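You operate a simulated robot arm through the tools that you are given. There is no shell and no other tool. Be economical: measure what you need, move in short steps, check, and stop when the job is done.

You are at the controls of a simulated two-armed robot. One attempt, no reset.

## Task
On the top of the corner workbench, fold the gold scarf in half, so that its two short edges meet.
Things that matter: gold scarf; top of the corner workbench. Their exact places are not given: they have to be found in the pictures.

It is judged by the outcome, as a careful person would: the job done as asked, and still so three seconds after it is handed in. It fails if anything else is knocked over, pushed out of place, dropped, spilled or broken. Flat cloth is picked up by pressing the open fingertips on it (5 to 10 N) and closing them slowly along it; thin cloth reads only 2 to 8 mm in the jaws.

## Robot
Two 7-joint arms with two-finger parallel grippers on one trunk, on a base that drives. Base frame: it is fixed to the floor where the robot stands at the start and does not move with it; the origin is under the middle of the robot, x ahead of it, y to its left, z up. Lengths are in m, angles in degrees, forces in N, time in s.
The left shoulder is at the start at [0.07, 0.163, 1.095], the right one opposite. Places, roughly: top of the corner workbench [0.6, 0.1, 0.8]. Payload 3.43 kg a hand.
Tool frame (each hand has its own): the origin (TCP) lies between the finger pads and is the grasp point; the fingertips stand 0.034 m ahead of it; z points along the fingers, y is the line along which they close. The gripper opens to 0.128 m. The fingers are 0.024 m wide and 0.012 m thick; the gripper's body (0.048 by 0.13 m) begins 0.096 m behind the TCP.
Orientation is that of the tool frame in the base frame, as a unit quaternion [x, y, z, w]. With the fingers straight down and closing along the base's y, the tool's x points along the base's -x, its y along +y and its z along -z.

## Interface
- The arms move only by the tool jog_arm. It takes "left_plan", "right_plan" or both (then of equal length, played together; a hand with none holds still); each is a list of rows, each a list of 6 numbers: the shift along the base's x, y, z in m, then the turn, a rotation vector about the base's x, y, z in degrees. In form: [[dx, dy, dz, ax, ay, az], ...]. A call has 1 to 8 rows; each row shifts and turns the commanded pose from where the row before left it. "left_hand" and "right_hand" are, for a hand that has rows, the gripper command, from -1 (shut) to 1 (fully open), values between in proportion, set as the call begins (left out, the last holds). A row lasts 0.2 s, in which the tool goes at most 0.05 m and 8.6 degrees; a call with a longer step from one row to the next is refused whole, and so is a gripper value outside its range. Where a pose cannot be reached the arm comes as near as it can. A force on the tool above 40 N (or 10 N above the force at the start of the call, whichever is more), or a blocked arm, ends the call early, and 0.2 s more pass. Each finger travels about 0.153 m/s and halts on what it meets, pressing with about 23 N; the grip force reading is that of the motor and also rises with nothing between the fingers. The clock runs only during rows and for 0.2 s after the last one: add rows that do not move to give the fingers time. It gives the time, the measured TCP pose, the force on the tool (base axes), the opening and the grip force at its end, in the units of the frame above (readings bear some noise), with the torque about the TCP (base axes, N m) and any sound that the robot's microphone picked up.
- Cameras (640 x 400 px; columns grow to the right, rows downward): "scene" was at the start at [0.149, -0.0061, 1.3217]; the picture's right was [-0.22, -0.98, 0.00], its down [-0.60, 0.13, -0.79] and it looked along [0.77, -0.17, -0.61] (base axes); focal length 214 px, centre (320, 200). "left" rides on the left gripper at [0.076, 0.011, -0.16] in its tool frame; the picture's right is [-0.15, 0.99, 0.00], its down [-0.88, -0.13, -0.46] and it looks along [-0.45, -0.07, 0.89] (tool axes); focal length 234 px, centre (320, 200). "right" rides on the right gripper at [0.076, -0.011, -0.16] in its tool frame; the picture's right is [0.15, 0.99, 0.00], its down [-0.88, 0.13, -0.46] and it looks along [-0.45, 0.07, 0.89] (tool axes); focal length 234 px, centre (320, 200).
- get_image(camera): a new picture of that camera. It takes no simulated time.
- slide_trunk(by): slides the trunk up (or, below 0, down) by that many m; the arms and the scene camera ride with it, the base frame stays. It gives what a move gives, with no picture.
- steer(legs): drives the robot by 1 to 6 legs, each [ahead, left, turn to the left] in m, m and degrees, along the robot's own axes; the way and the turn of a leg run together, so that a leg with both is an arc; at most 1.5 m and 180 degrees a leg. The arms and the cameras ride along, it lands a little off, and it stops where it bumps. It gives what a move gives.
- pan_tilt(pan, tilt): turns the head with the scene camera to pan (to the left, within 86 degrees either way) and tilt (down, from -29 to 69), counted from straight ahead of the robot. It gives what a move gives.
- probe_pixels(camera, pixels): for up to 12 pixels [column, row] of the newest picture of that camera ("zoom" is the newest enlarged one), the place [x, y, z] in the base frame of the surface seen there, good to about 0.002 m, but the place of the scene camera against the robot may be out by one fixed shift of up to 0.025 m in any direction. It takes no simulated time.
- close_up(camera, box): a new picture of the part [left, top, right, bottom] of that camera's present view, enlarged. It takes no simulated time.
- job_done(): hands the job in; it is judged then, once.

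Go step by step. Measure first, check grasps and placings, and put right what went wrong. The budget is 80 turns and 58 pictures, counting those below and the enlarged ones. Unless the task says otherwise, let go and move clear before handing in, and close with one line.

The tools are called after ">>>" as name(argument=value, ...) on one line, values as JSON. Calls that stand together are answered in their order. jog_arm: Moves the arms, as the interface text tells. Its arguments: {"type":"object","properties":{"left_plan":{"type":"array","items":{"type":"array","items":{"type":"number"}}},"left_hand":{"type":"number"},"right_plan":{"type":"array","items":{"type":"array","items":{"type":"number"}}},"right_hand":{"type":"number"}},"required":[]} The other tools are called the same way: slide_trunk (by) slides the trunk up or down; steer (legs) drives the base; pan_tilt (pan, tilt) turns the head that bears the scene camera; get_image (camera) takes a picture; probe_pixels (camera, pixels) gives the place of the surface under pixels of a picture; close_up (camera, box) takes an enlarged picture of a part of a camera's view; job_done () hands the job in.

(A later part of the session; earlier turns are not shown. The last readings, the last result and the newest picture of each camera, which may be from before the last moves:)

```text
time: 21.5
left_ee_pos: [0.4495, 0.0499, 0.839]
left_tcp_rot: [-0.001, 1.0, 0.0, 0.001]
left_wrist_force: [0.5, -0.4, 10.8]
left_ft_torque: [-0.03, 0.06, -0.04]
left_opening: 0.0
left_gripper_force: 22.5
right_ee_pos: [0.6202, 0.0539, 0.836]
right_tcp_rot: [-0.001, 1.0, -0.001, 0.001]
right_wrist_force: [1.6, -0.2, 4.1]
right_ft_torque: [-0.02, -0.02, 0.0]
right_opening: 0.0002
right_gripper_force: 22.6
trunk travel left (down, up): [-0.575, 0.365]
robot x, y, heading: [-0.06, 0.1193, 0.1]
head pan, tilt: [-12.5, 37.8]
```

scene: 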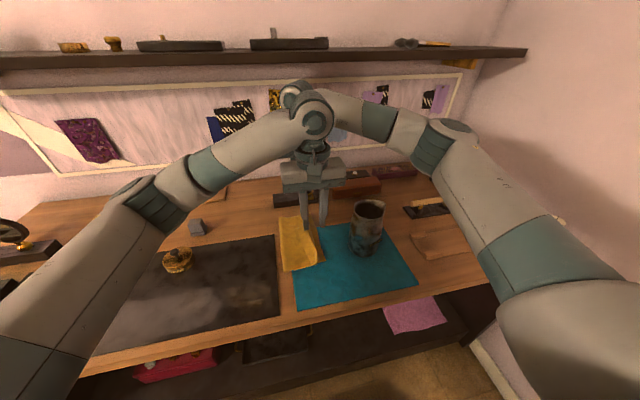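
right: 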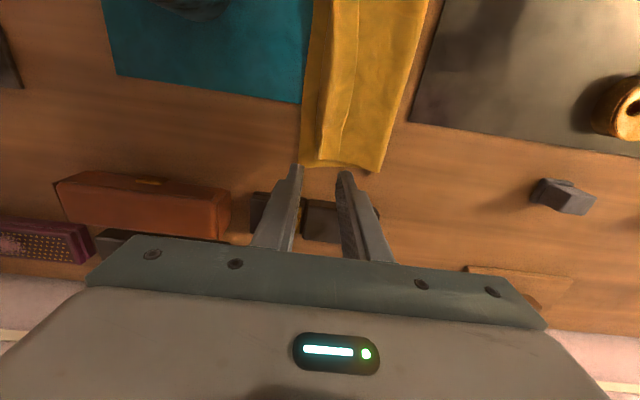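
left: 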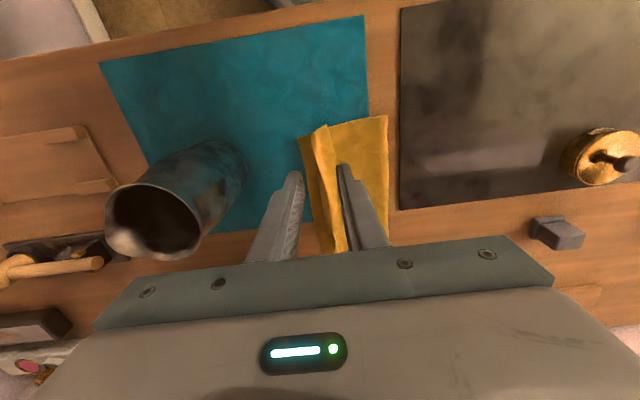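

Contact is 10.8 N left and 4 N right. I'll ease the left slightly and drag both toward -y.

>>> jog_arm(left_plan=[[0, 0, 0.0006, 0, 0, 0], [0, -0.005, 0, 0, 0, 0], [0, -0.005, 0, 0, 0, 0], [0, -0.005, 0, 0, 0, 0], [0, -0.005, 0, 0, 0, 0], [0, -0.005, 0, 0, 0, 0], [0, 0, 0, 0, 0, 0]], right_plan=[[0, 0, 0, 0, 0, 0], [0, -0.006, 0, 0, 0, 0], [0, -0.006, 0, 0, 0, 0], [0, -0.006, 0, 0, 0, 0], [0, -0.006, 0, 0, 0, 0], [0, -0.006, 0, 0, 0, 0], [0, 0, 0, 0, 0, 0]])

>>> get_image(camera="right")

>>> close_up(camera="left", box=[240, 80, 440, 260])

```text
time: 23.1
left_ee_pos: [0.4489, 0.0251, 0.8402]
left_tcp_rot: [-0.001, 1.0, -0.001, 0.001]
left_wrist_force: [-0.5, 5.4, 16.8]
left_ft_torque: [0.1, 0.03, -0.02]
left_opening: 0.0001
left_gripper_force: 23.1
right_ee_pos: [0.619, 0.0253, 0.8366]
right_tcp_rot: [-0.001, 1.0, 0.0, 0.001]
right_wrist_force: [0.5, 0.3, 7.0]
right_ft_torque: [0.01, -0.09, 0.02]
right_opening: 0.0002
right_gripper_force: 22.8
trunk travel left (down, up): [-0.575, 0.365]
robot x, y, heading: [-0.0611, 0.1208, 0.0]
head pan, tilt: [-12.5, 37.8]
```

```text
31 pictures are left
```

right: 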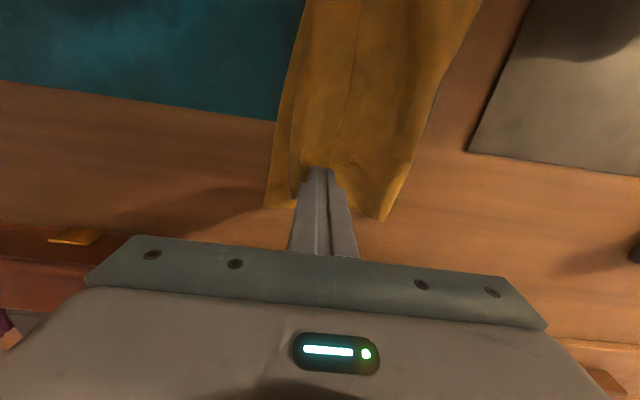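

```text
2.22 times, centred on (340, 170) of left
```

zoom: 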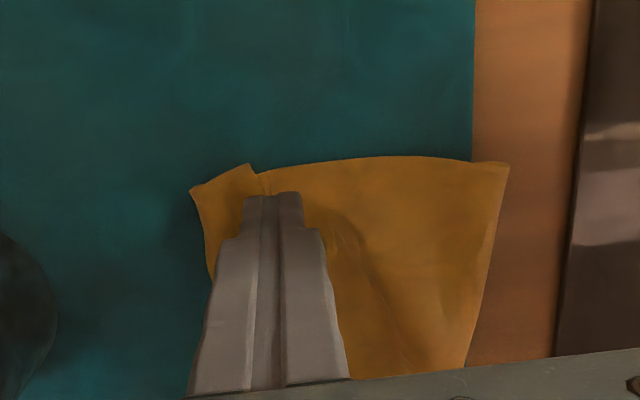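

Something moved. I'll lift both hands and look.

>>> jog_arm(left_plan=[[0, 0, 0.015, 0, 0, 0], [0, 0.02, 0.04, 0, 0, 0], [0, 0.03, 0.035, 0, 0, 0], [0, 0.03, 0.03, 0, 0, 0], [0, 0, 0, 0, 0, 0]], right_plan=[[0, 0, 0.015, 0, 0, 0], [0.0, 0, 0.04, 0, 0, 0], [0.02, 0, 0.035, 0, 0, 0], [0.02, 0, 0.03, 0, 0, 0], [0, 0, 0, 0, 0, 0]])

>>> close_up(camera="right", box=[250, 0, 450, 180])

>>> get_image(camera="left")

```text
time: 24.3
left_ee_pos: [0.4499, 0.1015, 0.9594]
left_tcp_rot: [-0.001, 1.0, 0.001, -0.001]
left_wrist_force: [0.2, -0.7, 0.2]
left_ft_torque: [0.01, 0.0, -0.02]
left_opening: 0.0
left_gripper_force: 22.9
right_ee_pos: [0.6614, 0.0246, 0.9563]
right_tcp_rot: [-0.001, 1.0, 0.001, -0.001]
right_wrist_force: [0.2, -0.8, 0.6]
right_ft_torque: [0.0, 0.02, 0.03]
right_opening: 0.0
right_gripper_force: 23.0
trunk travel left (down, up): [-0.575, 0.365]
robot x, y, heading: [-0.0567, 0.1211, 0.1]
head pan, tilt: [-12.5, 37.8]
```

```text
2.22 times, centred on (350, 90) of right
```

zoom: 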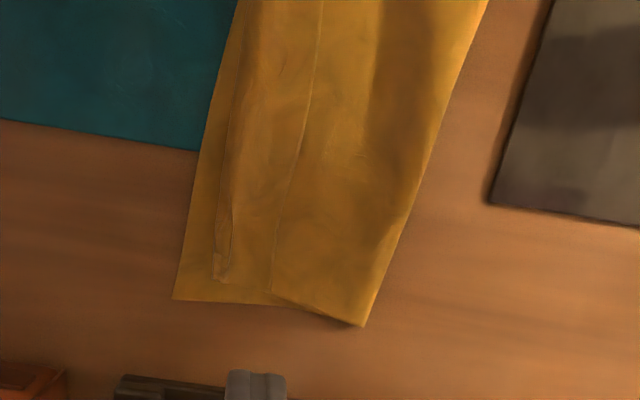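

```text
28 pictures are left
```

left: 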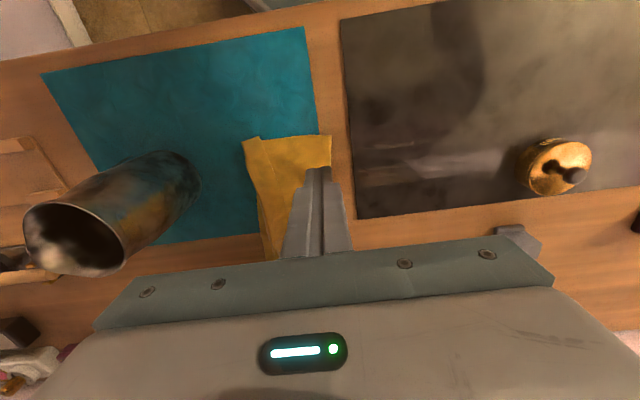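

>>> close_up(camera="left", box=[220, 110, 360, 260])

>>> probe_pixels(camera="right", pixels=[[305, 134], [311, 126], [317, 120], [319, 110], [326, 110], [335, 120], [341, 120], [372, 130], [412, 146], [335, 50], [350, 50], [347, 40]])

```text
2.67 times, centred on (290, 185) of left
```

zoom: 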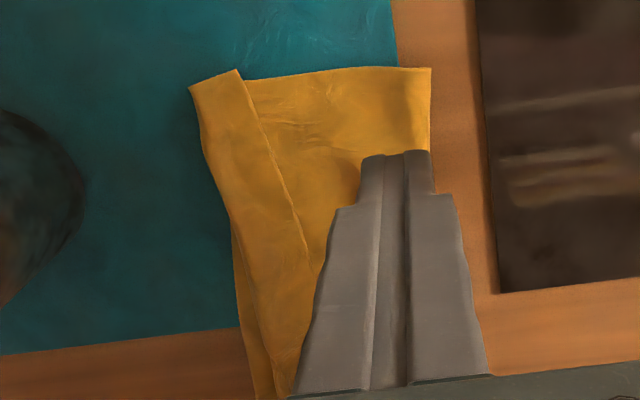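

```text
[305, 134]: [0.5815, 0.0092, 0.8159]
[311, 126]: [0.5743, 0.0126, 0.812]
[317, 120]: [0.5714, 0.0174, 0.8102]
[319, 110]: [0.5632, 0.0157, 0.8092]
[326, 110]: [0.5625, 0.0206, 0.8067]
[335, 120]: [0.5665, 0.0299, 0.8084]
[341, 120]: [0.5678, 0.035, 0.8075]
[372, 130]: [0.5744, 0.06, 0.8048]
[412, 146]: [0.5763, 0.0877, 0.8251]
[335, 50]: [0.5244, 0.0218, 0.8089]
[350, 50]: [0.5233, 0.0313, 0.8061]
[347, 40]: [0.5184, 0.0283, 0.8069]
```

The right probes applied to an older picture. I'll probe the newest enlarged left view instead: near-end crease (190,88), hem edge (238,70), fold (431,70).

>>> probe_pixels(camera="zoom", pixels=[[193, 90], [236, 73], [428, 70], [210, 150], [265, 150], [230, 210], [290, 210], [238, 250], [256, 350], [280, 340], [243, 330], [310, 250]])

>>> get_image(camera="right")

```text
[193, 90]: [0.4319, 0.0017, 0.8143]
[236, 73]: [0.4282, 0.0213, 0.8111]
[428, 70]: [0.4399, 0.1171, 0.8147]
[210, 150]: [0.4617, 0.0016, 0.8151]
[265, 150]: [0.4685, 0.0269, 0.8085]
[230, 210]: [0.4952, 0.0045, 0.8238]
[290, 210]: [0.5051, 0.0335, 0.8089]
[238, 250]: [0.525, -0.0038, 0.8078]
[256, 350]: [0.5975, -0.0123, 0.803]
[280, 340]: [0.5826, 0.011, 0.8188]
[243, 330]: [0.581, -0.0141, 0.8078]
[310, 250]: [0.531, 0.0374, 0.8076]
```

```text
26 pictures are left
```

right: 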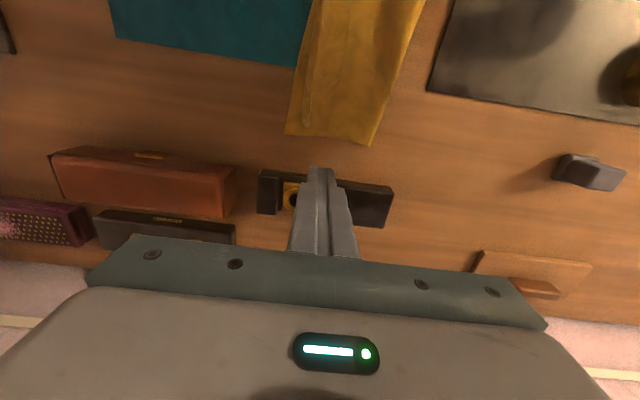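

>>> probe_pixels(camera="right", pixels=[[287, 132], [306, 122], [308, 118], [328, 128], [332, 110], [372, 142], [305, 60], [318, 60], [350, 60], [345, 40], [408, 60]])

>>> close_up(camera="right", box=[260, 50, 400, 150])

```text
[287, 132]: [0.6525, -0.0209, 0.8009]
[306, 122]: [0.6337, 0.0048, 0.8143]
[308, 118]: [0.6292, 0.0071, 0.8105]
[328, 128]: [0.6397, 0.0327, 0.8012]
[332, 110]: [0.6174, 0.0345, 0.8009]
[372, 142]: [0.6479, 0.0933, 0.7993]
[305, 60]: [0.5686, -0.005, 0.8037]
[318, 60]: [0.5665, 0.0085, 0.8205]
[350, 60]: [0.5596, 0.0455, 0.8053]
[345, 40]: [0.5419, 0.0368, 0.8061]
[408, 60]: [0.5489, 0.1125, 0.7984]
```

```text
4.00 times, centred on (330, 100) of right
```

zoom: 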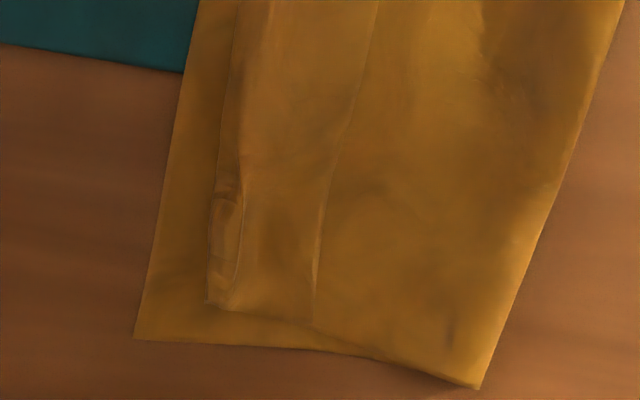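

The drag slid both layers together, so the hem is still turned back (far end: crease y≈0.006, hem edge ≈0.033). I'll pin the scarf near its fold with the left hand, then use the right fingertips to push the hem edge toward -y and flip it.

>>> jog_arm(left_plan=[[0.032, -0.006, 0, 0, 0, 0], [0.032, -0.006, 0, 0, 0, 0], [0.031, -0.004, -0.03, 0, 0, 0], [0, 0, -0.04, 0, 0, 0], [0, 0, -0.035, 0, 0, 0], [0, 0, -0.01, 0, 0, 0], [0, 0, 0, 0, 0, 0]], right_plan=[[0, 0, 0, 0, 0, 0], [-0.018, 0.012, 0, 0, 0, 0], [-0.018, 0.012, -0.03, 0, 0, 0], [0, 0, -0.04, 0, 0, 0], [0, 0, -0.03, 0, 0, 0], [0, 0, -0.01, 0, 0, 0], [0, 0, 0, 0, 0, 0]])

>>> jog_arm(left_plan=[[0, 0, -0.003, 0, 0, 0], [0, 0, -0.003, 0, 0, 0], [0, 0, 0, 0, 0, 0]], right_plan=[[0, 0, -0.003, 0, 0, 0], [0, 0, -0.003, 0, 0, 0], [0, 0, 0, 0, 0, 0]])

>>> get_image(camera="right")

```text
time: 25.9
left_ee_pos: [0.5458, 0.0865, 0.8448]
left_tcp_rot: [-0.002, 1.0, -0.001, 0.0]
left_wrist_force: [-0.4, -0.6, -0.5]
left_ft_torque: [-0.01, 0.0, -0.01]
left_opening: 0.0
left_gripper_force: 23.0
right_ee_pos: [0.6278, 0.0492, 0.8443]
right_tcp_rot: [-0.001, 1.0, -0.001, 0.0]
right_wrist_force: [0.4, 0.4, -0.7]
right_ft_torque: [0.0, -0.01, 0.03]
right_opening: 0.0
right_gripper_force: 23.3
trunk travel left (down, up): [-0.575, 0.365]
robot x, y, heading: [-0.0563, 0.1195, 0.3]
head pan, tilt: [-12.5, 37.8]
```

```text
time: 26.7
left_ee_pos: [0.5462, 0.0884, 0.8385]
left_tcp_rot: [-0.001, 1.0, 0.0, 0.001]
left_wrist_force: [1.0, 0.7, 9.4]
left_ft_torque: [0.09, -0.03, 0.03]
left_opening: 0.0002
left_gripper_force: 22.7
right_ee_pos: [0.6252, 0.0469, 0.8399]
right_tcp_rot: [-0.001, 1.0, 0.0, 0.0]
right_wrist_force: [-0.3, 0.2, -0.4]
right_ft_torque: [0.03, -0.01, 0.05]
right_opening: 0.0
right_gripper_force: 23.2
trunk travel left (down, up): [-0.575, 0.365]
robot x, y, heading: [-0.0592, 0.1202, 0.3]
head pan, tilt: [-12.5, 37.8]
```

```text
24 pictures are left
```

right: 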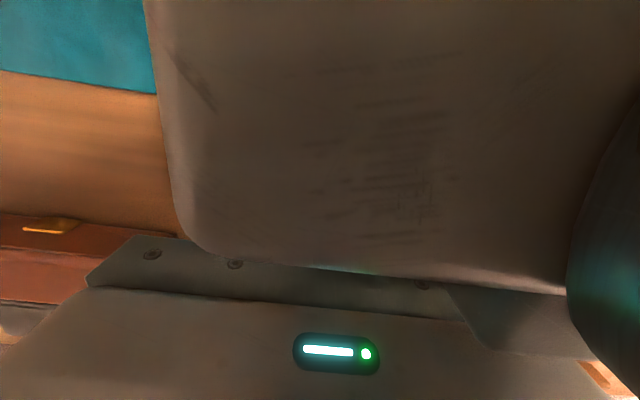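

The left hand now pins with 9 N and blocks the right camera, with no unwanted contact in the readings. I'll lower the right hand to contact.

>>> jog_arm(left_plan=[[0, 0, -0.0005, 0, 0, 0], [0, 0, 0, 0, 0, 0], [0, 0, 0, 0, 0, 0]], right_plan=[[0, 0, -0.002, 0, 0, 0], [0, 0, -0.0018, 0, 0, 0], [0, 0, 0, 0, 0, 0]])

```text
time: 27.5
left_ee_pos: [0.5458, 0.0881, 0.84]
left_tcp_rot: [-0.001, 1.0, -0.002, 0.002]
left_wrist_force: [4.8, 0.6, 24.6]
left_ft_torque: [0.06, -0.08, 0.01]
left_opening: 0.0
left_gripper_force: 23.0
right_ee_pos: [0.6241, 0.049, 0.8377]
right_tcp_rot: [-0.001, 1.0, 0.0, 0.001]
right_wrist_force: [0.2, -0.4, 1.0]
right_ft_torque: [-0.01, 0.03, 0.01]
right_opening: 0.0
right_gripper_force: 22.9
trunk travel left (down, up): [-0.575, 0.365]
robot x, y, heading: [-0.0632, 0.1154, 0.1]
head pan, tilt: [-12.5, 37.8]
```

The pin is firm at 24 N and the right tip just touches. I'll press slightly and sweep toward -y.

>>> jog_arm(left_plan=[[0, 0, 0, 0, 0, 0], [0, 0, 0, 0, 0, 0], [0, 0, 0, 0, 0, 0], [0, 0, 0, 0, 0, 0], [0, 0, 0, 0, 0, 0], [0, 0, 0, 0, 0, 0], [0, 0, 0, 0, 0, 0], [0, 0, 0, 0, 0, 0]], right_plan=[[0, -0.003, -0.0008, 0, 0, 0], [0, -0.008, 0, 0, 0, 0], [0, -0.008, 0, 0, 0, 0], [0, -0.008, 0, 0, 0, 0], [0, -0.008, 0, 0, 0, 0], [0, -0.008, 0, 0, 0, 0], [0, -0.008, 0, 0, 0, 0], [0, -0.008, 0, 0, 0, 0]])

>>> jog_arm(right_plan=[[0, -0.01, 0.002, 0, 0, 0], [0, 0, 0.03, 0, 0, 0], [0.02, 0, 0.04, 0, 0, 0], [0.02, 0, 0.04, 0, 0, 0], [0, 0, 0, 0, 0, 0]])

>>> jog_arm(left_plan=[[0, 0, 0.01, 0, 0, 0], [0, 0.01, 0.04, 0, 0, 0], [-0.03, 0.03, 0.04, 0, 0, 0], [-0.03, 0.03, 0.03, 0, 0, 0], [-0.03, 0, 0, 0, 0, 0], [0, 0, 0, 0, 0, 0]])

>>> get_image(camera="right")

>>> get_image(camera="left")

```text
time: 29.3
left_ee_pos: [0.5447, 0.0869, 0.8388]
left_tcp_rot: [-0.001, 1.0, 0.0, 0.003]
left_wrist_force: [11.1, -1.0, 32.6]
left_ft_torque: [0.0, -0.31, 0.01]
left_opening: 0.0
left_gripper_force: 23.4
right_ee_pos: [0.6249, -0.0111, 0.8358]
right_tcp_rot: [-0.001, 1.0, 0.0, 0.001]
right_wrist_force: [0.1, 0.4, 0.1]
right_ft_torque: [0.02, 0.01, 0.01]
right_opening: 0.0
right_gripper_force: 23.1
trunk travel left (down, up): [-0.575, 0.365]
robot x, y, heading: [-0.0641, 0.1241, 0.1]
head pan, tilt: [-12.5, 37.8]
```

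```text
time: 30.5
left_ee_pos: [0.5442, 0.0885, 0.8391]
left_tcp_rot: [-0.001, 1.0, 0.0, 0.002]
left_wrist_force: [9.1, 0.0, 33.1]
left_ft_torque: [0.04, -0.28, 0.01]
left_opening: 0.0
left_gripper_force: 23.2
right_ee_pos: [0.6652, -0.0203, 0.9495]
right_tcp_rot: [0.0, 1.0, 0.0, 0.001]
right_wrist_force: [0.9, 0.0, -1.1]
right_ft_torque: [0.0, 0.0, -0.01]
right_opening: 0.0002
right_gripper_force: 22.6
trunk travel left (down, up): [-0.575, 0.365]
robot x, y, heading: [-0.0614, 0.1197, 0.4]
head pan, tilt: [-12.5, 37.8]
```

```text
refused: row 3 steps farther than a row can; nothing moved
```

```text
23 pictures are left
```

right: 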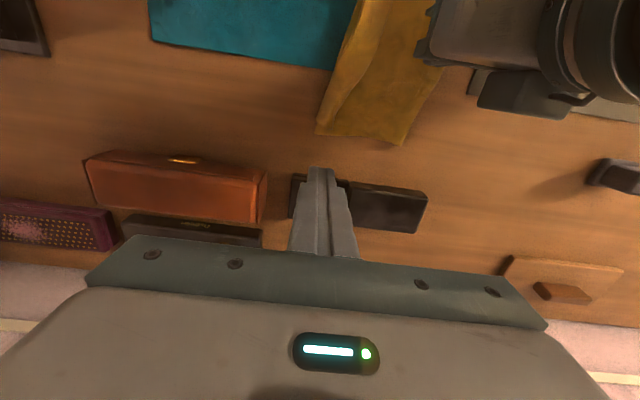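

```text
22 pictures are left
```

left: 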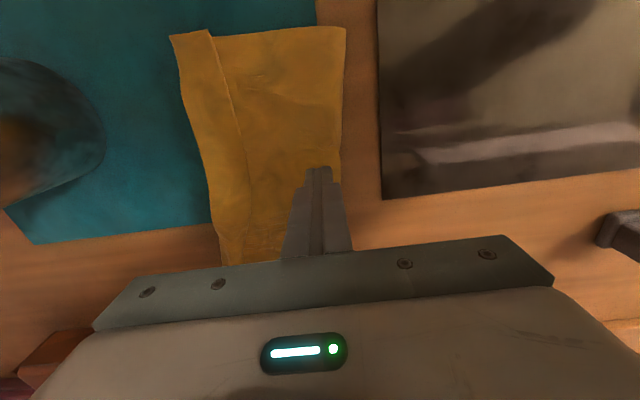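

The far end looks flipped now: the hem has come out over the lower edge at (317,130). I'll zoom in on it.

>>> close_up(camera="right", box=[290, 40, 430, 150])

>>> probe_pixels(camera="right", pixels=[[320, 130], [329, 115], [345, 90], [340, 110], [355, 90], [370, 90], [360, 125], [398, 140], [350, 55], [370, 55]])

>>> probe_pixels(camera="left", pixels=[[175, 40], [208, 33], [343, 32], [188, 100], [228, 90], [212, 180], [245, 180], [224, 250], [245, 255], [218, 225], [240, 130]])

```text
3.64 times, centred on (360, 95) of right
```

zoom: 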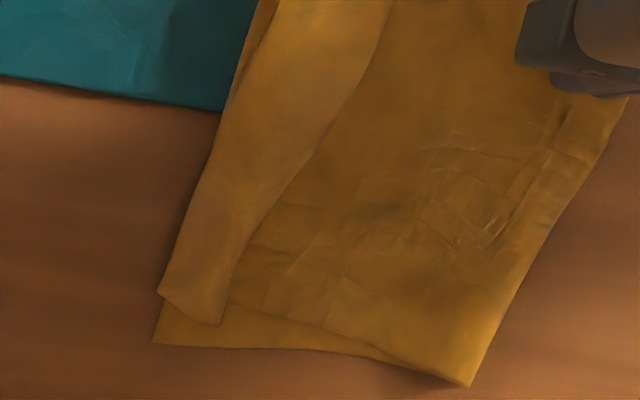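

```text
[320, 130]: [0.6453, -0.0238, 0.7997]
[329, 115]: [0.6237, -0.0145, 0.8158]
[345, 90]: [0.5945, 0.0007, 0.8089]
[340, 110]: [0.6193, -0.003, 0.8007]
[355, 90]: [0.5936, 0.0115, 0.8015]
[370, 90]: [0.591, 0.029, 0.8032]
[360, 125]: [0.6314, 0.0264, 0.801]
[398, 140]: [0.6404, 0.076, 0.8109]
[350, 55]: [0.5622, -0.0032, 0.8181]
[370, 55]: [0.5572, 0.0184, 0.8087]
```

```text
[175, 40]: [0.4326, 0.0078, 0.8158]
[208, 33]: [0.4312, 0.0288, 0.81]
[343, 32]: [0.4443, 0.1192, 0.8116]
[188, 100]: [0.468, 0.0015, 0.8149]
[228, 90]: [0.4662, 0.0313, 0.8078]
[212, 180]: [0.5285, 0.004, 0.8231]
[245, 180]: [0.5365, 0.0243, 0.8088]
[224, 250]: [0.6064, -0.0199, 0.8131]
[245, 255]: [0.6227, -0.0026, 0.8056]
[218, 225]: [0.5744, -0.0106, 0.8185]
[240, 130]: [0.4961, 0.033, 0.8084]
```

The sweep works: the far-end crease moved to y≈-0.02 and the hem is now only 1.7 cm wide, edge at -0.003. The left hand still pins, so I'll repeat the sweep.

>>> jog_arm(right_plan=[[-0.019, 0.017, -0.03, 0, 0, 0], [-0.016, 0.016, -0.03, 0, 0, 0], [0, 0, -0.04, 0, 0, 0], [0, 0, -0.0115, 0, 0, 0], [0, 0, 0, 0, 0, 0]])

>>> jog_arm(right_plan=[[0, 0, -0.001, 0, 0, 0], [0, 0, 0, 0, 0, 0]])

```text
time: 31.7
left_ee_pos: [0.5459, 0.0887, 0.8399]
left_tcp_rot: [0.0, 1.0, 0.0, 0.003]
left_wrist_force: [10.6, -0.6, 32.4]
left_ft_torque: [0.0, -0.31, 0.0]
left_opening: 0.0
left_gripper_force: 23.2
right_ee_pos: [0.6282, 0.0121, 0.8351]
right_tcp_rot: [-0.001, 1.0, 0.0, 0.001]
right_wrist_force: [-0.1, -0.3, 3.9]
right_ft_torque: [-0.02, 0.02, 0.0]
right_opening: 0.0
right_gripper_force: 22.7
trunk travel left (down, up): [-0.575, 0.365]
robot x, y, heading: [-0.0571, 0.1237, 0.0]
head pan, tilt: [-12.5, 37.8]
```

```text
time: 32.3
left_ee_pos: [0.5442, 0.0873, 0.8393]
left_tcp_rot: [0.0, 1.0, 0.001, 0.001]
left_wrist_force: [11.5, 0.1, 28.8]
left_ft_torque: [0.05, -0.32, -0.02]
left_opening: 0.0
left_gripper_force: 22.9
right_ee_pos: [0.6286, 0.0123, 0.8343]
right_tcp_rot: [-0.001, 1.0, 0.0, 0.001]
right_wrist_force: [-2.2, -1.8, 10.6]
right_ft_torque: [-0.04, 0.02, 0.02]
right_opening: 0.0003
right_gripper_force: 23.0
trunk travel left (down, up): [-0.575, 0.365]
robot x, y, heading: [-0.0612, 0.1208, 0.4]
head pan, tilt: [-12.5, 37.8]
```

>>> jog_arm(right_plan=[[0, -0.002, 0.0006, 0, 0, 0], [0, -0.009, 0, 0, 0, 0], [0, -0.009, 0, 0, 0, 0], [0, -0.009, 0, 0, 0, 0], [0, -0.009, 0, 0, 0, 0], [0, -0.009, 0, 0, 0, 0], [0, -0.009, 0, 0, 0, 0], [0, -0.008, 0.001, 0, 0, 0]])

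>>> jog_arm(right_plan=[[0, -0.01, 0.005, 0, 0, 0], [0, 0, 0.03, 0, 0, 0], [0.02, 0, 0.04, 0, 0, 0], [0.02, 0.02, 0.04, 0, 0, 0], [0, 0.02, 0, 0, 0, 0], [0, 0, 0, 0, 0, 0]])

>>> get_image(camera="right")

```text
time: 34.1
left_ee_pos: [0.5445, 0.0878, 0.8389]
left_tcp_rot: [-0.002, 1.0, 0.001, 0.002]
left_wrist_force: [6.1, -0.5, 33.2]
left_ft_torque: [0.04, -0.14, -0.01]
left_opening: 0.0001
left_gripper_force: 22.2
right_ee_pos: [0.6285, -0.0514, 0.837]
right_tcp_rot: [0.0, 1.0, 0.0, 0.001]
right_wrist_force: [-0.4, -0.3, -0.3]
right_ft_torque: [0.0, 0.04, 0.03]
right_opening: 0.0003
right_gripper_force: 22.8
trunk travel left (down, up): [-0.575, 0.365]
robot x, y, heading: [-0.0603, 0.1184, -0.0]
head pan, tilt: [-12.5, 37.8]
```

```text
time: 35.5
left_ee_pos: [0.5444, 0.0874, 0.839]
left_tcp_rot: [-0.001, 1.0, 0.0, 0.001]
left_wrist_force: [5.9, 0.4, 34.6]
left_ft_torque: [0.06, -0.13, -0.02]
left_opening: 0.0001
left_gripper_force: 23.1
right_ee_pos: [0.6663, -0.0226, 0.9541]
right_tcp_rot: [-0.001, 1.0, 0.0, 0.0]
right_wrist_force: [-0.8, 0.1, -0.3]
right_ft_torque: [0.02, -0.02, 0.0]
right_opening: 0.0
right_gripper_force: 23.2
trunk travel left (down, up): [-0.575, 0.365]
robot x, y, heading: [-0.0618, 0.1169, 0.2]
head pan, tilt: [-12.5, 37.8]
```

```text
20 pictures are left
```

right: 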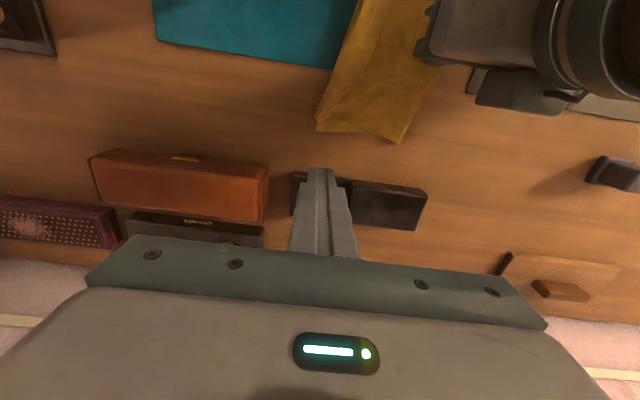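

>>> close_up(camera="right", box=[290, 40, 430, 150])

>>> get_image(camera="left")

```text
3.64 times, centred on (360, 95) of right
```

zoom: 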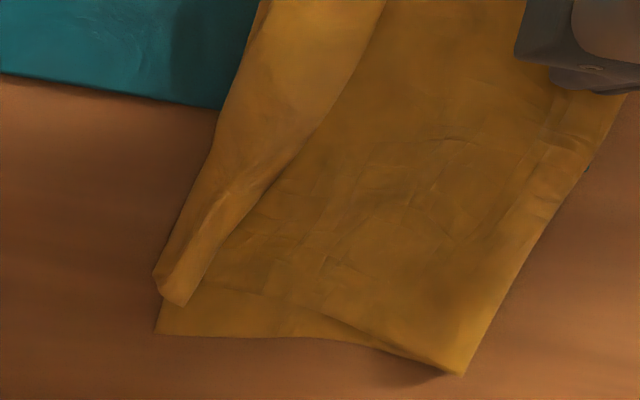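

```text
18 pictures are left
```

left: 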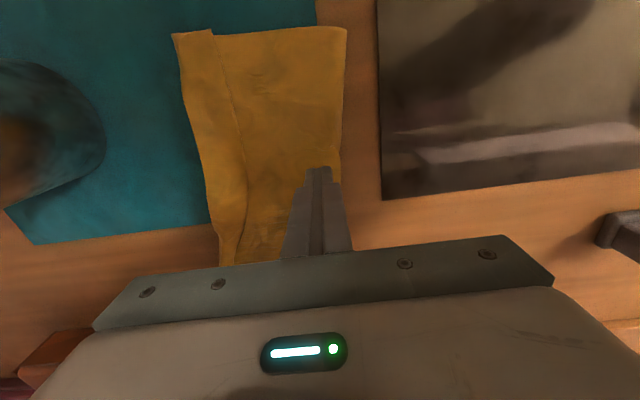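

The far-end hem is now down to about 1 cm. Next comes the near end. I'll raise the left hand, back it off and turn it 90° so its body clears the pitcher, and bring the right hand over to become the pin.

>>> jog_arm(left_plan=[[0, 0, 0.015, 0, 0, 0], [0, 0, 0.045, 0, 0, 0], [0, 0.005, 0.045, 0, 0, 0], [-0.025, 0.02, 0.02, 0, 0, -8.5], [-0.025, 0.02, 0, 0, 0, -8.5], [-0.025, 0.02, 0, 0, 0, -8.5], [-0.025, 0, 0, 0, 0, -8.5], [0, 0, 0, 0, 0, -8.5]])

>>> jog_arm(left_plan=[[0, 0, 0, 0, 0, -8.5], [0, 0, 0, 0, 0, -8.5], [0, 0, 0, 0, 0, -8.5], [0, 0, 0, 0, 0, -8.5], [0, 0, 0, 0, 0, -8.5], [0, 0, 0, 0, 0, -5], [0, 0, 0, 0, 0, 0]], right_plan=[[-0.02, 0.03, 0, 0, 0, 0], [-0.02, 0.03, 0, 0, 0, 0], [-0.02, 0.03, 0, 0, 0, 0], [-0.02, 0.018, -0.02, 0, 0, 0], [-0.016, 0, -0.04, 0, 0, 0], [0, 0, -0.04, 0, 0, 0], [0, 0, -0.008, 0, 0, 0]])

>>> get_image(camera="scene")

```text
time: 37.3
left_ee_pos: [0.448, 0.1522, 0.9616]
left_tcp_rot: [0.362, 0.932, 0.0, 0.0]
left_wrist_force: [-1.0, 0.6, 0.9]
left_ft_torque: [-0.01, 0.0, 0.01]
left_opening: 0.0
left_gripper_force: 22.2
right_ee_pos: [0.668, -0.0235, 0.9527]
right_tcp_rot: [-0.001, 1.0, 0.0, -0.001]
right_wrist_force: [0.6, 0.6, -0.2]
right_ft_torque: [0.0, 0.01, -0.03]
right_opening: 0.0
right_gripper_force: 22.8
trunk travel left (down, up): [-0.575, 0.365]
robot x, y, heading: [-0.0597, 0.1183, -0.2]
head pan, tilt: [-12.5, 37.8]
```

```text
time: 38.9
left_ee_pos: [0.4469, 0.1529, 0.9623]
left_tcp_rot: [0.708, 0.707, 0.001, -0.001]
left_wrist_force: [-0.2, -0.4, -0.4]
left_ft_torque: [-0.02, 0.0, -0.01]
left_opening: 0.0
left_gripper_force: 23.1
right_ee_pos: [0.5712, 0.0849, 0.8442]
right_tcp_rot: [-0.001, 1.0, 0.0, 0.0]
right_wrist_force: [-0.1, 0.3, -0.4]
right_ft_torque: [0.03, -0.01, 0.0]
right_opening: 0.0
right_gripper_force: 23.5
trunk travel left (down, up): [-0.575, 0.365]
robot x, y, heading: [-0.0616, 0.1153, 0.2]
head pan, tilt: [-12.5, 37.8]
```

```text
17 pictures are left
```

scene: 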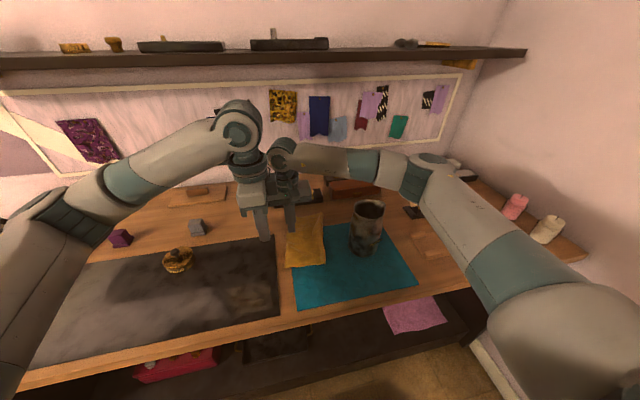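

The left hand is turned and both arms are clear of each other. I'll set the right pin and bring the left fingertips down just behind the near hem edge (y≈0.03).

>>> jog_arm(left_plan=[[0, -0.035, 0, 0, 0, 0], [0, -0.035, -0.02, 0, 0, 0], [0, -0.035, -0.03, 0, 0, 0], [0, 0, -0.04, 0, 0, 0], [0, 0, -0.026, 0, 0, 0], [0, 0, -0.003, 0, 0, 0], [0, 0, 0, 0, 0, 0]], right_plan=[[0, 0, -0.002, 0, 0, 0], [0, 0, -0.002, 0, 0, 0], [0, 0, -0.002, 0, 0, 0], [0, 0, -0.0015, 0, 0, 0], [0, 0, 0, 0, 0, 0], [0, 0, 0, 0, 0, 0], [0, 0, 0, 0, 0, 0]])

>>> get_image(camera="left")

```text
time: 39.7
left_ee_pos: [0.4492, 0.062, 0.9302]
left_tcp_rot: [0.705, 0.709, 0.002, 0.005]
left_wrist_force: [-0.7, -0.1, 5.8]
left_ft_torque: [0.03, -0.4, 0.01]
left_opening: 0.0
left_gripper_force: 22.0
right_ee_pos: [0.5752, 0.0843, 0.8389]
right_tcp_rot: [-0.003, 1.0, 0.001, 0.001]
right_wrist_force: [-3.5, -0.6, 8.8]
right_ft_torque: [-0.03, 0.08, 0.01]
right_opening: 0.0001
right_gripper_force: 22.8
trunk travel left (down, up): [-0.575, 0.365]
robot x, y, heading: [-0.0613, 0.12, 0.0]
head pan, tilt: [-12.5, 37.8]
stopped in row 3 (left hand): the force on the tool passed its limit (the readings are from after the stop); the commanded pose is now the measured one
```

```text
16 pictures are left
```

left: 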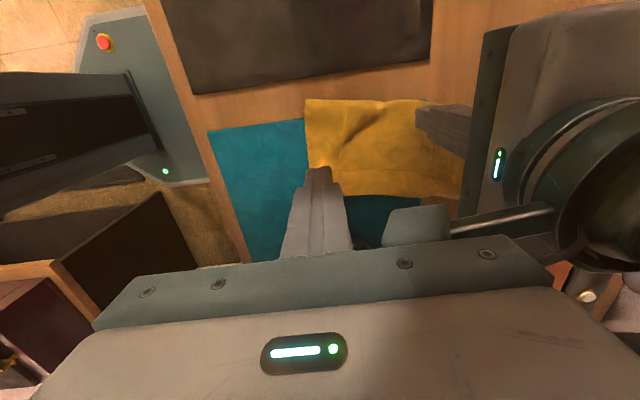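

The left hand's body touched the right hand's camera bracket, which sticks out toward -x, and stopped; nothing else moved. I'll back off the left, lift the right and turn it 90° too so its bracket points to +y.

>>> jog_arm(left_plan=[[0, 0.02, 0.02, 0, 0, 0], [0, 0.035, 0.02, 0, 0, 0], [0, 0.035, 0, 0, 0, 0], [0, 0.035, 0, 0, 0, 0], [0, 0, 0, 0, 0, 0]])

>>> jog_arm(right_plan=[[0, 0, 0.015, 0, 0, 0], [0.01, 0, 0.045, 0, 0, 0], [0.01, 0, 0.045, 0, 0, -8.5], [0.01, 0, 0, 0, 0, -8.5], [0, 0, 0, 0, 0, -8.5], [0, 0, 0, 0, 0, -8.5], [0, 0, 0, 0, 0, -8.5], [0, 0, 0, 0, 0, -8.5]])

>>> jog_arm(right_plan=[[0, 0, 0, 0, 0, -8.5], [0, 0, 0, 0, 0, -8.5], [0, 0, 0, 0, 0, -8.5], [0, 0, 0, 0, 0, -8.5], [0, 0, 0, 0, 0, -5], [0, 0, 0, 0, 0, 0]])

>>> get_image(camera="right")

```text
time: 40.9
left_ee_pos: [0.4493, 0.1881, 0.9681]
left_tcp_rot: [0.705, 0.709, 0.003, 0.004]
left_wrist_force: [-0.2, -0.2, -0.9]
left_ft_torque: [0.0, 0.0, 0.02]
left_opening: 0.0002
left_gripper_force: 23.5
right_ee_pos: [0.5736, 0.085, 0.8388]
right_tcp_rot: [-0.002, 1.0, 0.003, 0.002]
right_wrist_force: [-1.0, -2.7, 15.5]
right_ft_torque: [-0.15, 0.13, 0.0]
right_opening: 0.0
right_gripper_force: 22.8
trunk travel left (down, up): [-0.575, 0.365]
robot x, y, heading: [-0.0614, 0.1181, 0.1]
head pan, tilt: [-12.5, 37.8]
```

```text
time: 42.7
left_ee_pos: [0.4504, 0.1881, 0.9684]
left_tcp_rot: [0.705, 0.71, 0.002, 0.004]
left_wrist_force: [-0.6, 0.2, 0.3]
left_ft_torque: [-0.03, 0.01, 0.02]
left_opening: 0.0001
left_gripper_force: 22.8
right_ee_pos: [0.603, 0.0864, 0.9437]
right_tcp_rot: [0.431, 0.903, 0.002, 0.001]
right_wrist_force: [-0.4, -0.2, 0.3]
right_ft_torque: [-0.02, 0.02, 0.03]
right_opening: 0.0
right_gripper_force: 23.2
trunk travel left (down, up): [-0.575, 0.365]
robot x, y, heading: [-0.0578, 0.1194, 0.1]
head pan, tilt: [-12.5, 37.8]
```

```text
time: 44.1
left_ee_pos: [0.4518, 0.1886, 0.9687]
left_tcp_rot: [0.705, 0.71, 0.002, 0.004]
left_wrist_force: [-0.1, -1.4, 0.0]
left_ft_torque: [-0.01, 0.03, -0.01]
left_opening: 0.0001
left_gripper_force: 23.0
right_ee_pos: [0.6034, 0.0854, 0.9438]
right_tcp_rot: [0.706, 0.708, 0.001, 0.001]
right_wrist_force: [-0.1, -0.3, 0.0]
right_ft_torque: [0.01, -0.02, 0.0]
right_opening: 0.0
right_gripper_force: 22.8
trunk travel left (down, up): [-0.575, 0.365]
robot x, y, heading: [-0.061, 0.1218, -0.2]
head pan, tilt: [-12.5, 37.8]
```

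```text
15 pictures are left
```

right: 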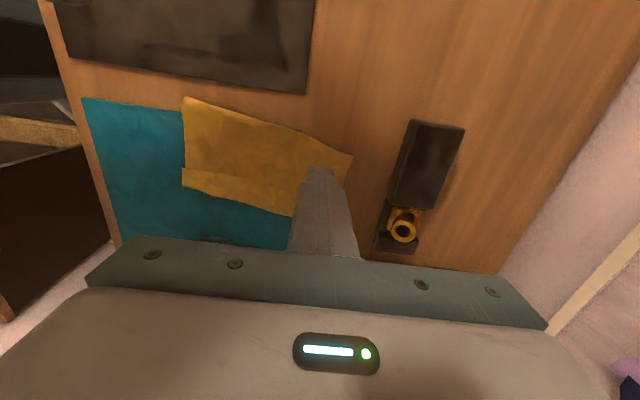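

>>> close_up(camera="right", box=[170, 85, 370, 225])

>>> probe_pixels(camera="right", pixels=[[186, 187], [185, 170], [186, 100], [230, 196], [225, 178], [280, 211], [265, 190], [350, 155], [265, 126]])

```text
2.86 times, centred on (270, 155) of right
```

zoom: 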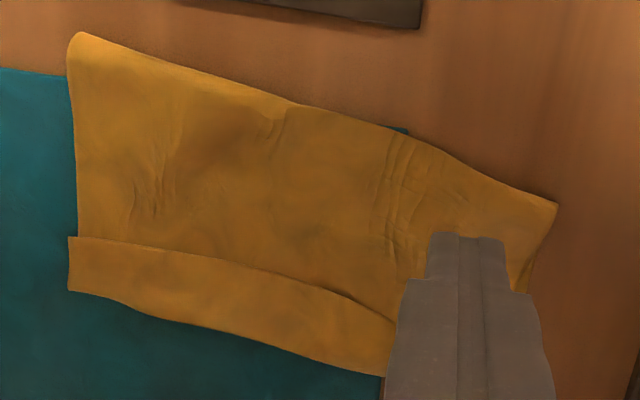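

```text
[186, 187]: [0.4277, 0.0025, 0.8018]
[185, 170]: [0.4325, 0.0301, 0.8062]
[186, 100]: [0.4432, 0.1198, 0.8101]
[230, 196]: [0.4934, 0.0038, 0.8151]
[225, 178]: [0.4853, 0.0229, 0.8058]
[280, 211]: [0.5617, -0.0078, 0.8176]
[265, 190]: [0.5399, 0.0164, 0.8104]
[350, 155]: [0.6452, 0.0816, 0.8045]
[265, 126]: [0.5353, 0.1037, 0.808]
```

The near hem is clear: its edge runs from (0.433,0.030) to (0.485,0.023), with the crease at y≈0.003. I'll pin with the right hand and lower the left just behind the hem edge.

>>> jog_arm(left_plan=[[-0.002, -0.037, 0, 0, 0, 0], [-0.002, -0.037, -0.01, 0, 0, 0], [0, -0.036, -0.025, 0, 0, 0], [0, -0.034, -0.03, 0, 0, 0], [0, 0, -0.04, 0, 0, 0], [0, 0, -0.018, 0, 0, 0], [0, 0, -0.003, 0, 0, 0], [0, 0, 0, 0, 0, 0]], right_plan=[[0, 0, -0.04, 0, 0, 0], [0, 0, -0.04, 0, 0, 0], [0, 0, -0.018, 0, 0, 0], [0, 0, -0.004, 0, 0, 0], [0, 0, -0.003, 0, 0, 0], [0, 0, -0.002, 0, 0, 0], [0, 0, -0.001, 0, 0, 0], [0, 0, 0, 0, 0, 0]])

```text
time: 45.9
left_ee_pos: [0.4451, 0.0452, 0.8424]
left_tcp_rot: [0.704, 0.71, 0.002, 0.004]
left_wrist_force: [-1.0, 0.6, -0.6]
left_ft_torque: [0.02, -0.02, 0.01]
left_opening: 0.0001
left_gripper_force: 22.5
right_ee_pos: [0.6034, 0.0858, 0.835]
right_tcp_rot: [0.706, 0.708, 0.001, 0.001]
right_wrist_force: [0.1, 0.2, 1.3]
right_ft_torque: [-0.04, -0.02, 0.03]
right_opening: 0.0
right_gripper_force: 22.8
trunk travel left (down, up): [-0.575, 0.365]
robot x, y, heading: [-0.0571, 0.1173, 0.3]
head pan, tilt: [-12.5, 37.8]
```

>>> jog_arm(left_plan=[[0, -0.002, -0.002, 0, 0, 0], [0, 0, -0.0015, 0, 0, 0], [0, 0, 0, 0, 0, 0]], right_plan=[[0, 0, -0.0015, 0, 0, 0], [0, 0, -0.001, 0, 0, 0], [0, 0, 0, 0, 0, 0]])

```text
time: 46.7
left_ee_pos: [0.4448, 0.0432, 0.8403]
left_tcp_rot: [0.704, 0.711, 0.002, 0.005]
left_wrist_force: [2.3, 0.6, 8.0]
left_ft_torque: [-0.07, -0.08, -0.01]
left_opening: 0.0002
left_gripper_force: 22.9
right_ee_pos: [0.6032, 0.0861, 0.8349]
right_tcp_rot: [0.706, 0.708, 0.002, 0.002]
right_wrist_force: [0.6, 0.1, 18.4]
right_ft_torque: [-0.1, 0.01, -0.01]
right_opening: 0.0
right_gripper_force: 23.4
trunk travel left (down, up): [-0.575, 0.365]
robot x, y, heading: [-0.0604, 0.1183, 0.4]
head pan, tilt: [-12.5, 37.8]
```

Left presses 8 N and the right pin 18 N. Sweeping the near hem toward -y, easing up at the end.

>>> jog_arm(left_plan=[[0, -0.006, 0.0003, 0, 0, 0], [0, -0.008, 0, 0, 0, 0], [0, -0.008, 0, 0, 0, 0], [0, -0.008, 0, 0, 0, 0], [0, -0.008, 0, 0, 0, 0], [0, -0.008, 0.0005, 0, 0, 0], [0, -0.008, 0.001, 0, 0, 0], [0, 0, 0, 0, 0, 0]], right_plan=[[0, 0, 0, 0, 0, 0], [0, 0, 0, 0, 0, 0], [0, 0, 0, 0, 0, 0], [0, 0, 0, 0, 0, 0], [0, 0, 0, 0, 0, 0], [0, 0, 0, 0, 0, 0], [0, 0, 0, 0, 0, 0], [0, 0, 0, 0, 0, 0]])

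>>> close_up(camera="right", box=[120, 60, 400, 240])

```text
time: 48.5
left_ee_pos: [0.4441, -0.0116, 0.8419]
left_tcp_rot: [0.705, 0.709, 0.002, 0.005]
left_wrist_force: [-0.4, -0.1, 1.3]
left_ft_torque: [0.01, 0.0, -0.02]
left_opening: 0.0
left_gripper_force: 23.4
right_ee_pos: [0.6034, 0.0863, 0.835]
right_tcp_rot: [0.706, 0.708, 0.003, 0.002]
right_wrist_force: [7.7, 2.7, 31.0]
right_ft_torque: [-0.04, -0.14, 0.03]
right_opening: 0.0001
right_gripper_force: 23.0
trunk travel left (down, up): [-0.575, 0.365]
robot x, y, heading: [-0.0597, 0.1208, 0.1]
head pan, tilt: [-12.5, 37.8]
```

```text
2.22 times, centred on (260, 150) of right
```

zoom: 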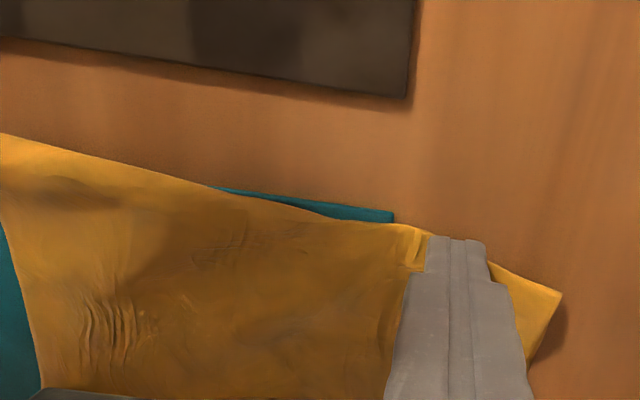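

Now lift the left hand, clear it, and look at the result with the right camera.

>>> jog_arm(left_plan=[[0, -0.004, 0.01, 0, 0, 0], [0, 0, 0.04, 0, 0, 0], [0, 0, 0.045, 0, 0, 0], [0, 0.02, 0.04, 0, 0, 0], [0, 0.045, 0.01, 0, 0, 0], [0, 0.045, 0, 0, 0, 0], [0, 0.045, 0, 0, 0, 0], [0, 0.03, 0, 0, 0, 0]])

>>> jog_arm(right_plan=[[0, 0, 0.015, 0, 0, 0], [0, 0, 0.045, 0, 0, 0], [0, 0, 0.045, 0, 0, 0], [0.01, 0.02, 0.03, 0, 0, 0], [0, 0, 0, 0, 0, 0]])

>>> close_up(camera="right", box=[140, 85, 400, 245])

```text
time: 49.2
left_ee_pos: [0.4399, -0.0142, 0.9051]
left_tcp_rot: [0.705, 0.709, 0.002, -0.004]
left_wrist_force: [0.5, 0.2, -0.5]
left_ft_torque: [0.04, -0.02, 0.0]
left_opening: 0.0002
left_gripper_force: 22.8
right_ee_pos: [0.6064, 0.0823, 0.8348]
right_tcp_rot: [0.707, 0.707, 0.002, 0.001]
right_wrist_force: [-2.2, -0.1, 9.7]
right_ft_torque: [-0.07, 0.11, -0.01]
right_opening: 0.0
right_gripper_force: 23.1
trunk travel left (down, up): [-0.575, 0.365]
robot x, y, heading: [-0.0566, 0.119, 0.1]
head pan, tilt: [-12.5, 37.8]
stopped in row 3 (left hand): the force on the tool passed its limit (the readings are from after the stop); the commanded pose is now the measured one
```

```text
time: 50.4
left_ee_pos: [0.44, -0.015, 0.9058]
left_tcp_rot: [0.706, 0.709, 0.002, -0.003]
left_wrist_force: [-0.3, 0.1, -0.6]
left_ft_torque: [0.01, 0.04, -0.03]
left_opening: 0.0
left_gripper_force: 23.2
right_ee_pos: [0.6154, 0.1016, 0.9696]
right_tcp_rot: [0.707, 0.707, 0.001, 0.0]
right_wrist_force: [0.1, -0.7, 0.4]
right_ft_torque: [-0.02, 0.07, 0.04]
right_opening: 0.0
right_gripper_force: 23.0
trunk travel left (down, up): [-0.575, 0.365]
robot x, y, heading: [-0.0648, 0.1208, 0.2]
head pan, tilt: [-12.5, 37.8]
```

```text
2.46 times, centred on (270, 165) of right
```

zoom: 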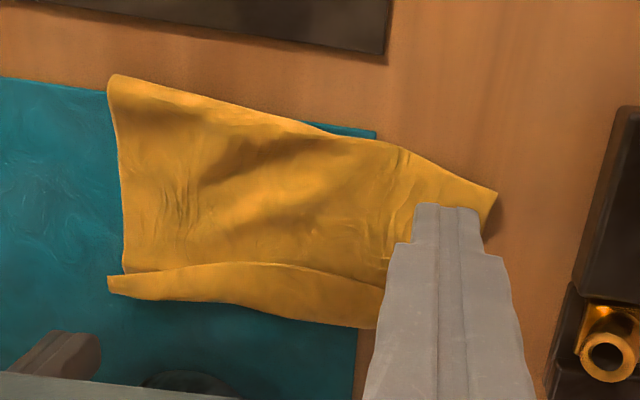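

The near end also rolled: the hem there is now about 1 cm. The left arm brushed the right arm while lifting and stopped, so I'll bring it out low toward +y with small moves.

>>> jog_arm(left_plan=[[-0.005, 0.02, 0, 0, 0, 0], [-0.005, 0.03, 0, 0, 0, 0], [0, 0.04, 0, 0, 0, 0], [0, 0.04, 0, 0, 0, 0], [0, 0.04, 0, 0, 0, 0], [0, 0.03, 0.03, 0, 0, 0], [0, 0.03, 0.02, 0, 0, 0]])

>>> close_up(camera="right", box=[140, 85, 400, 245])

```text
time: 52.0
left_ee_pos: [0.431, 0.2152, 0.9583]
left_tcp_rot: [0.706, 0.708, 0.001, -0.002]
left_wrist_force: [-0.3, 0.4, 0.1]
left_ft_torque: [-0.02, -0.03, 0.01]
left_opening: 0.0
left_gripper_force: 23.5
right_ee_pos: [0.6146, 0.1033, 0.9689]
right_tcp_rot: [0.707, 0.707, 0.001, 0.001]
right_wrist_force: [0.7, 0.5, -0.2]
right_ft_torque: [0.01, 0.0, -0.03]
right_opening: 0.0
right_gripper_force: 23.0
trunk travel left (down, up): [-0.575, 0.365]
robot x, y, heading: [-0.0561, 0.1182, -0.0]
head pan, tilt: [-12.5, 37.8]
```

```text
2.46 times, centred on (270, 165) of right
```

zoom: 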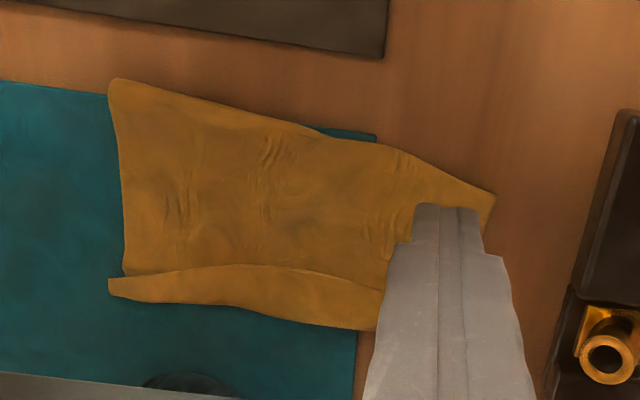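

>>> probe_pixels(camera="zoom", pixels=[[115, 84], [112, 279], [114, 292], [180, 270], [185, 300], [265, 262], [265, 310], [345, 277], [350, 322], [320, 137], [488, 195], [405, 150]])

```text
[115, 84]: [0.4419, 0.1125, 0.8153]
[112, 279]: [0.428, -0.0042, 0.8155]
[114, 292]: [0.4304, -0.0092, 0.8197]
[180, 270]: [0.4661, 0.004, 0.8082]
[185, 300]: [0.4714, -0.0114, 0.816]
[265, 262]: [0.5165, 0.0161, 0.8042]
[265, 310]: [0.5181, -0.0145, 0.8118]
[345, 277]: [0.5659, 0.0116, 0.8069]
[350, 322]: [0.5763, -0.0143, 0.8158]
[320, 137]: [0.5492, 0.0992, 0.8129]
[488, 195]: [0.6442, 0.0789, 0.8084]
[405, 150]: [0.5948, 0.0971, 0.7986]
```

The near hem is about 1 cm now; mid-length (x 0.52 to 0.58) it is still 2.8 cm, with the edge at y≈0.014. Next the left hand pins the near end close to the fold, and the right sweeps the middle.

>>> jog_arm(left_plan=[[0.004, -0.035, 0, 0, 0, 0], [0.004, -0.035, 0, 0, 0, 0], [0.004, -0.035, -0.02, 0, 0, 0], [0, -0.025, -0.03, 0, 0, 0], [0, 0, -0.04, 0, 0, 0], [0, 0, -0.022, 0, 0, 0], [0, 0, -0.004, 0, 0, 0], [0, 0, -0.003, 0, 0, 0]], right_plan=[[-0.013, -0.024, 0, 0, 0, 0], [-0.013, -0.024, 0, 0, 0, 0], [-0.012, -0.024, -0.02, 0, 0, 0], [0, 0, -0.04, 0, 0, 0], [0, 0, -0.04, 0, 0, 0], [0, 0, -0.024, 0, 0, 0], [0, 0, -0.003, 0, 0, 0], [0, 0, 0, 0, 0, 0]])

```text
time: 53.8
left_ee_pos: [0.4429, 0.0839, 0.8405]
left_tcp_rot: [0.705, 0.709, 0.002, 0.0]
left_wrist_force: [0.1, 2.5, 23.0]
left_ft_torque: [0.03, -0.08, 0.01]
left_opening: 0.0
left_gripper_force: 22.7
right_ee_pos: [0.5753, 0.0314, 0.8438]
right_tcp_rot: [0.707, 0.707, 0.001, 0.001]
right_wrist_force: [0.2, 0.5, 0.0]
right_ft_torque: [0.01, 0.01, -0.01]
right_opening: 0.0002
right_gripper_force: 22.8
trunk travel left (down, up): [-0.575, 0.365]
robot x, y, heading: [-0.0578, 0.1184, 0.1]
head pan, tilt: [-12.5, 37.8]
```

>>> jog_arm(right_plan=[[0, 0, -0.003, 0, 0, 0], [0, 0, -0.002, 0, 0, 0], [0, 0, -0.0012, 0, 0, 0], [0, 0, 0, 0, 0, 0]])

```text
time: 54.8
left_ee_pos: [0.4426, 0.0842, 0.8386]
left_tcp_rot: [0.705, 0.709, 0.003, 0.0]
left_wrist_force: [12.8, -0.6, 35.7]
left_ft_torque: [-0.07, -0.54, 0.03]
left_opening: 0.0
left_gripper_force: 23.3
right_ee_pos: [0.5747, 0.032, 0.8389]
right_tcp_rot: [0.708, 0.706, 0.002, 0.002]
right_wrist_force: [-0.3, 1.7, 11.8]
right_ft_torque: [0.03, 0.1, 0.0]
right_opening: 0.0001
right_gripper_force: 22.9
trunk travel left (down, up): [-0.575, 0.365]
robot x, y, heading: [-0.0581, 0.121, 0.3]
head pan, tilt: [-12.5, 37.8]
```

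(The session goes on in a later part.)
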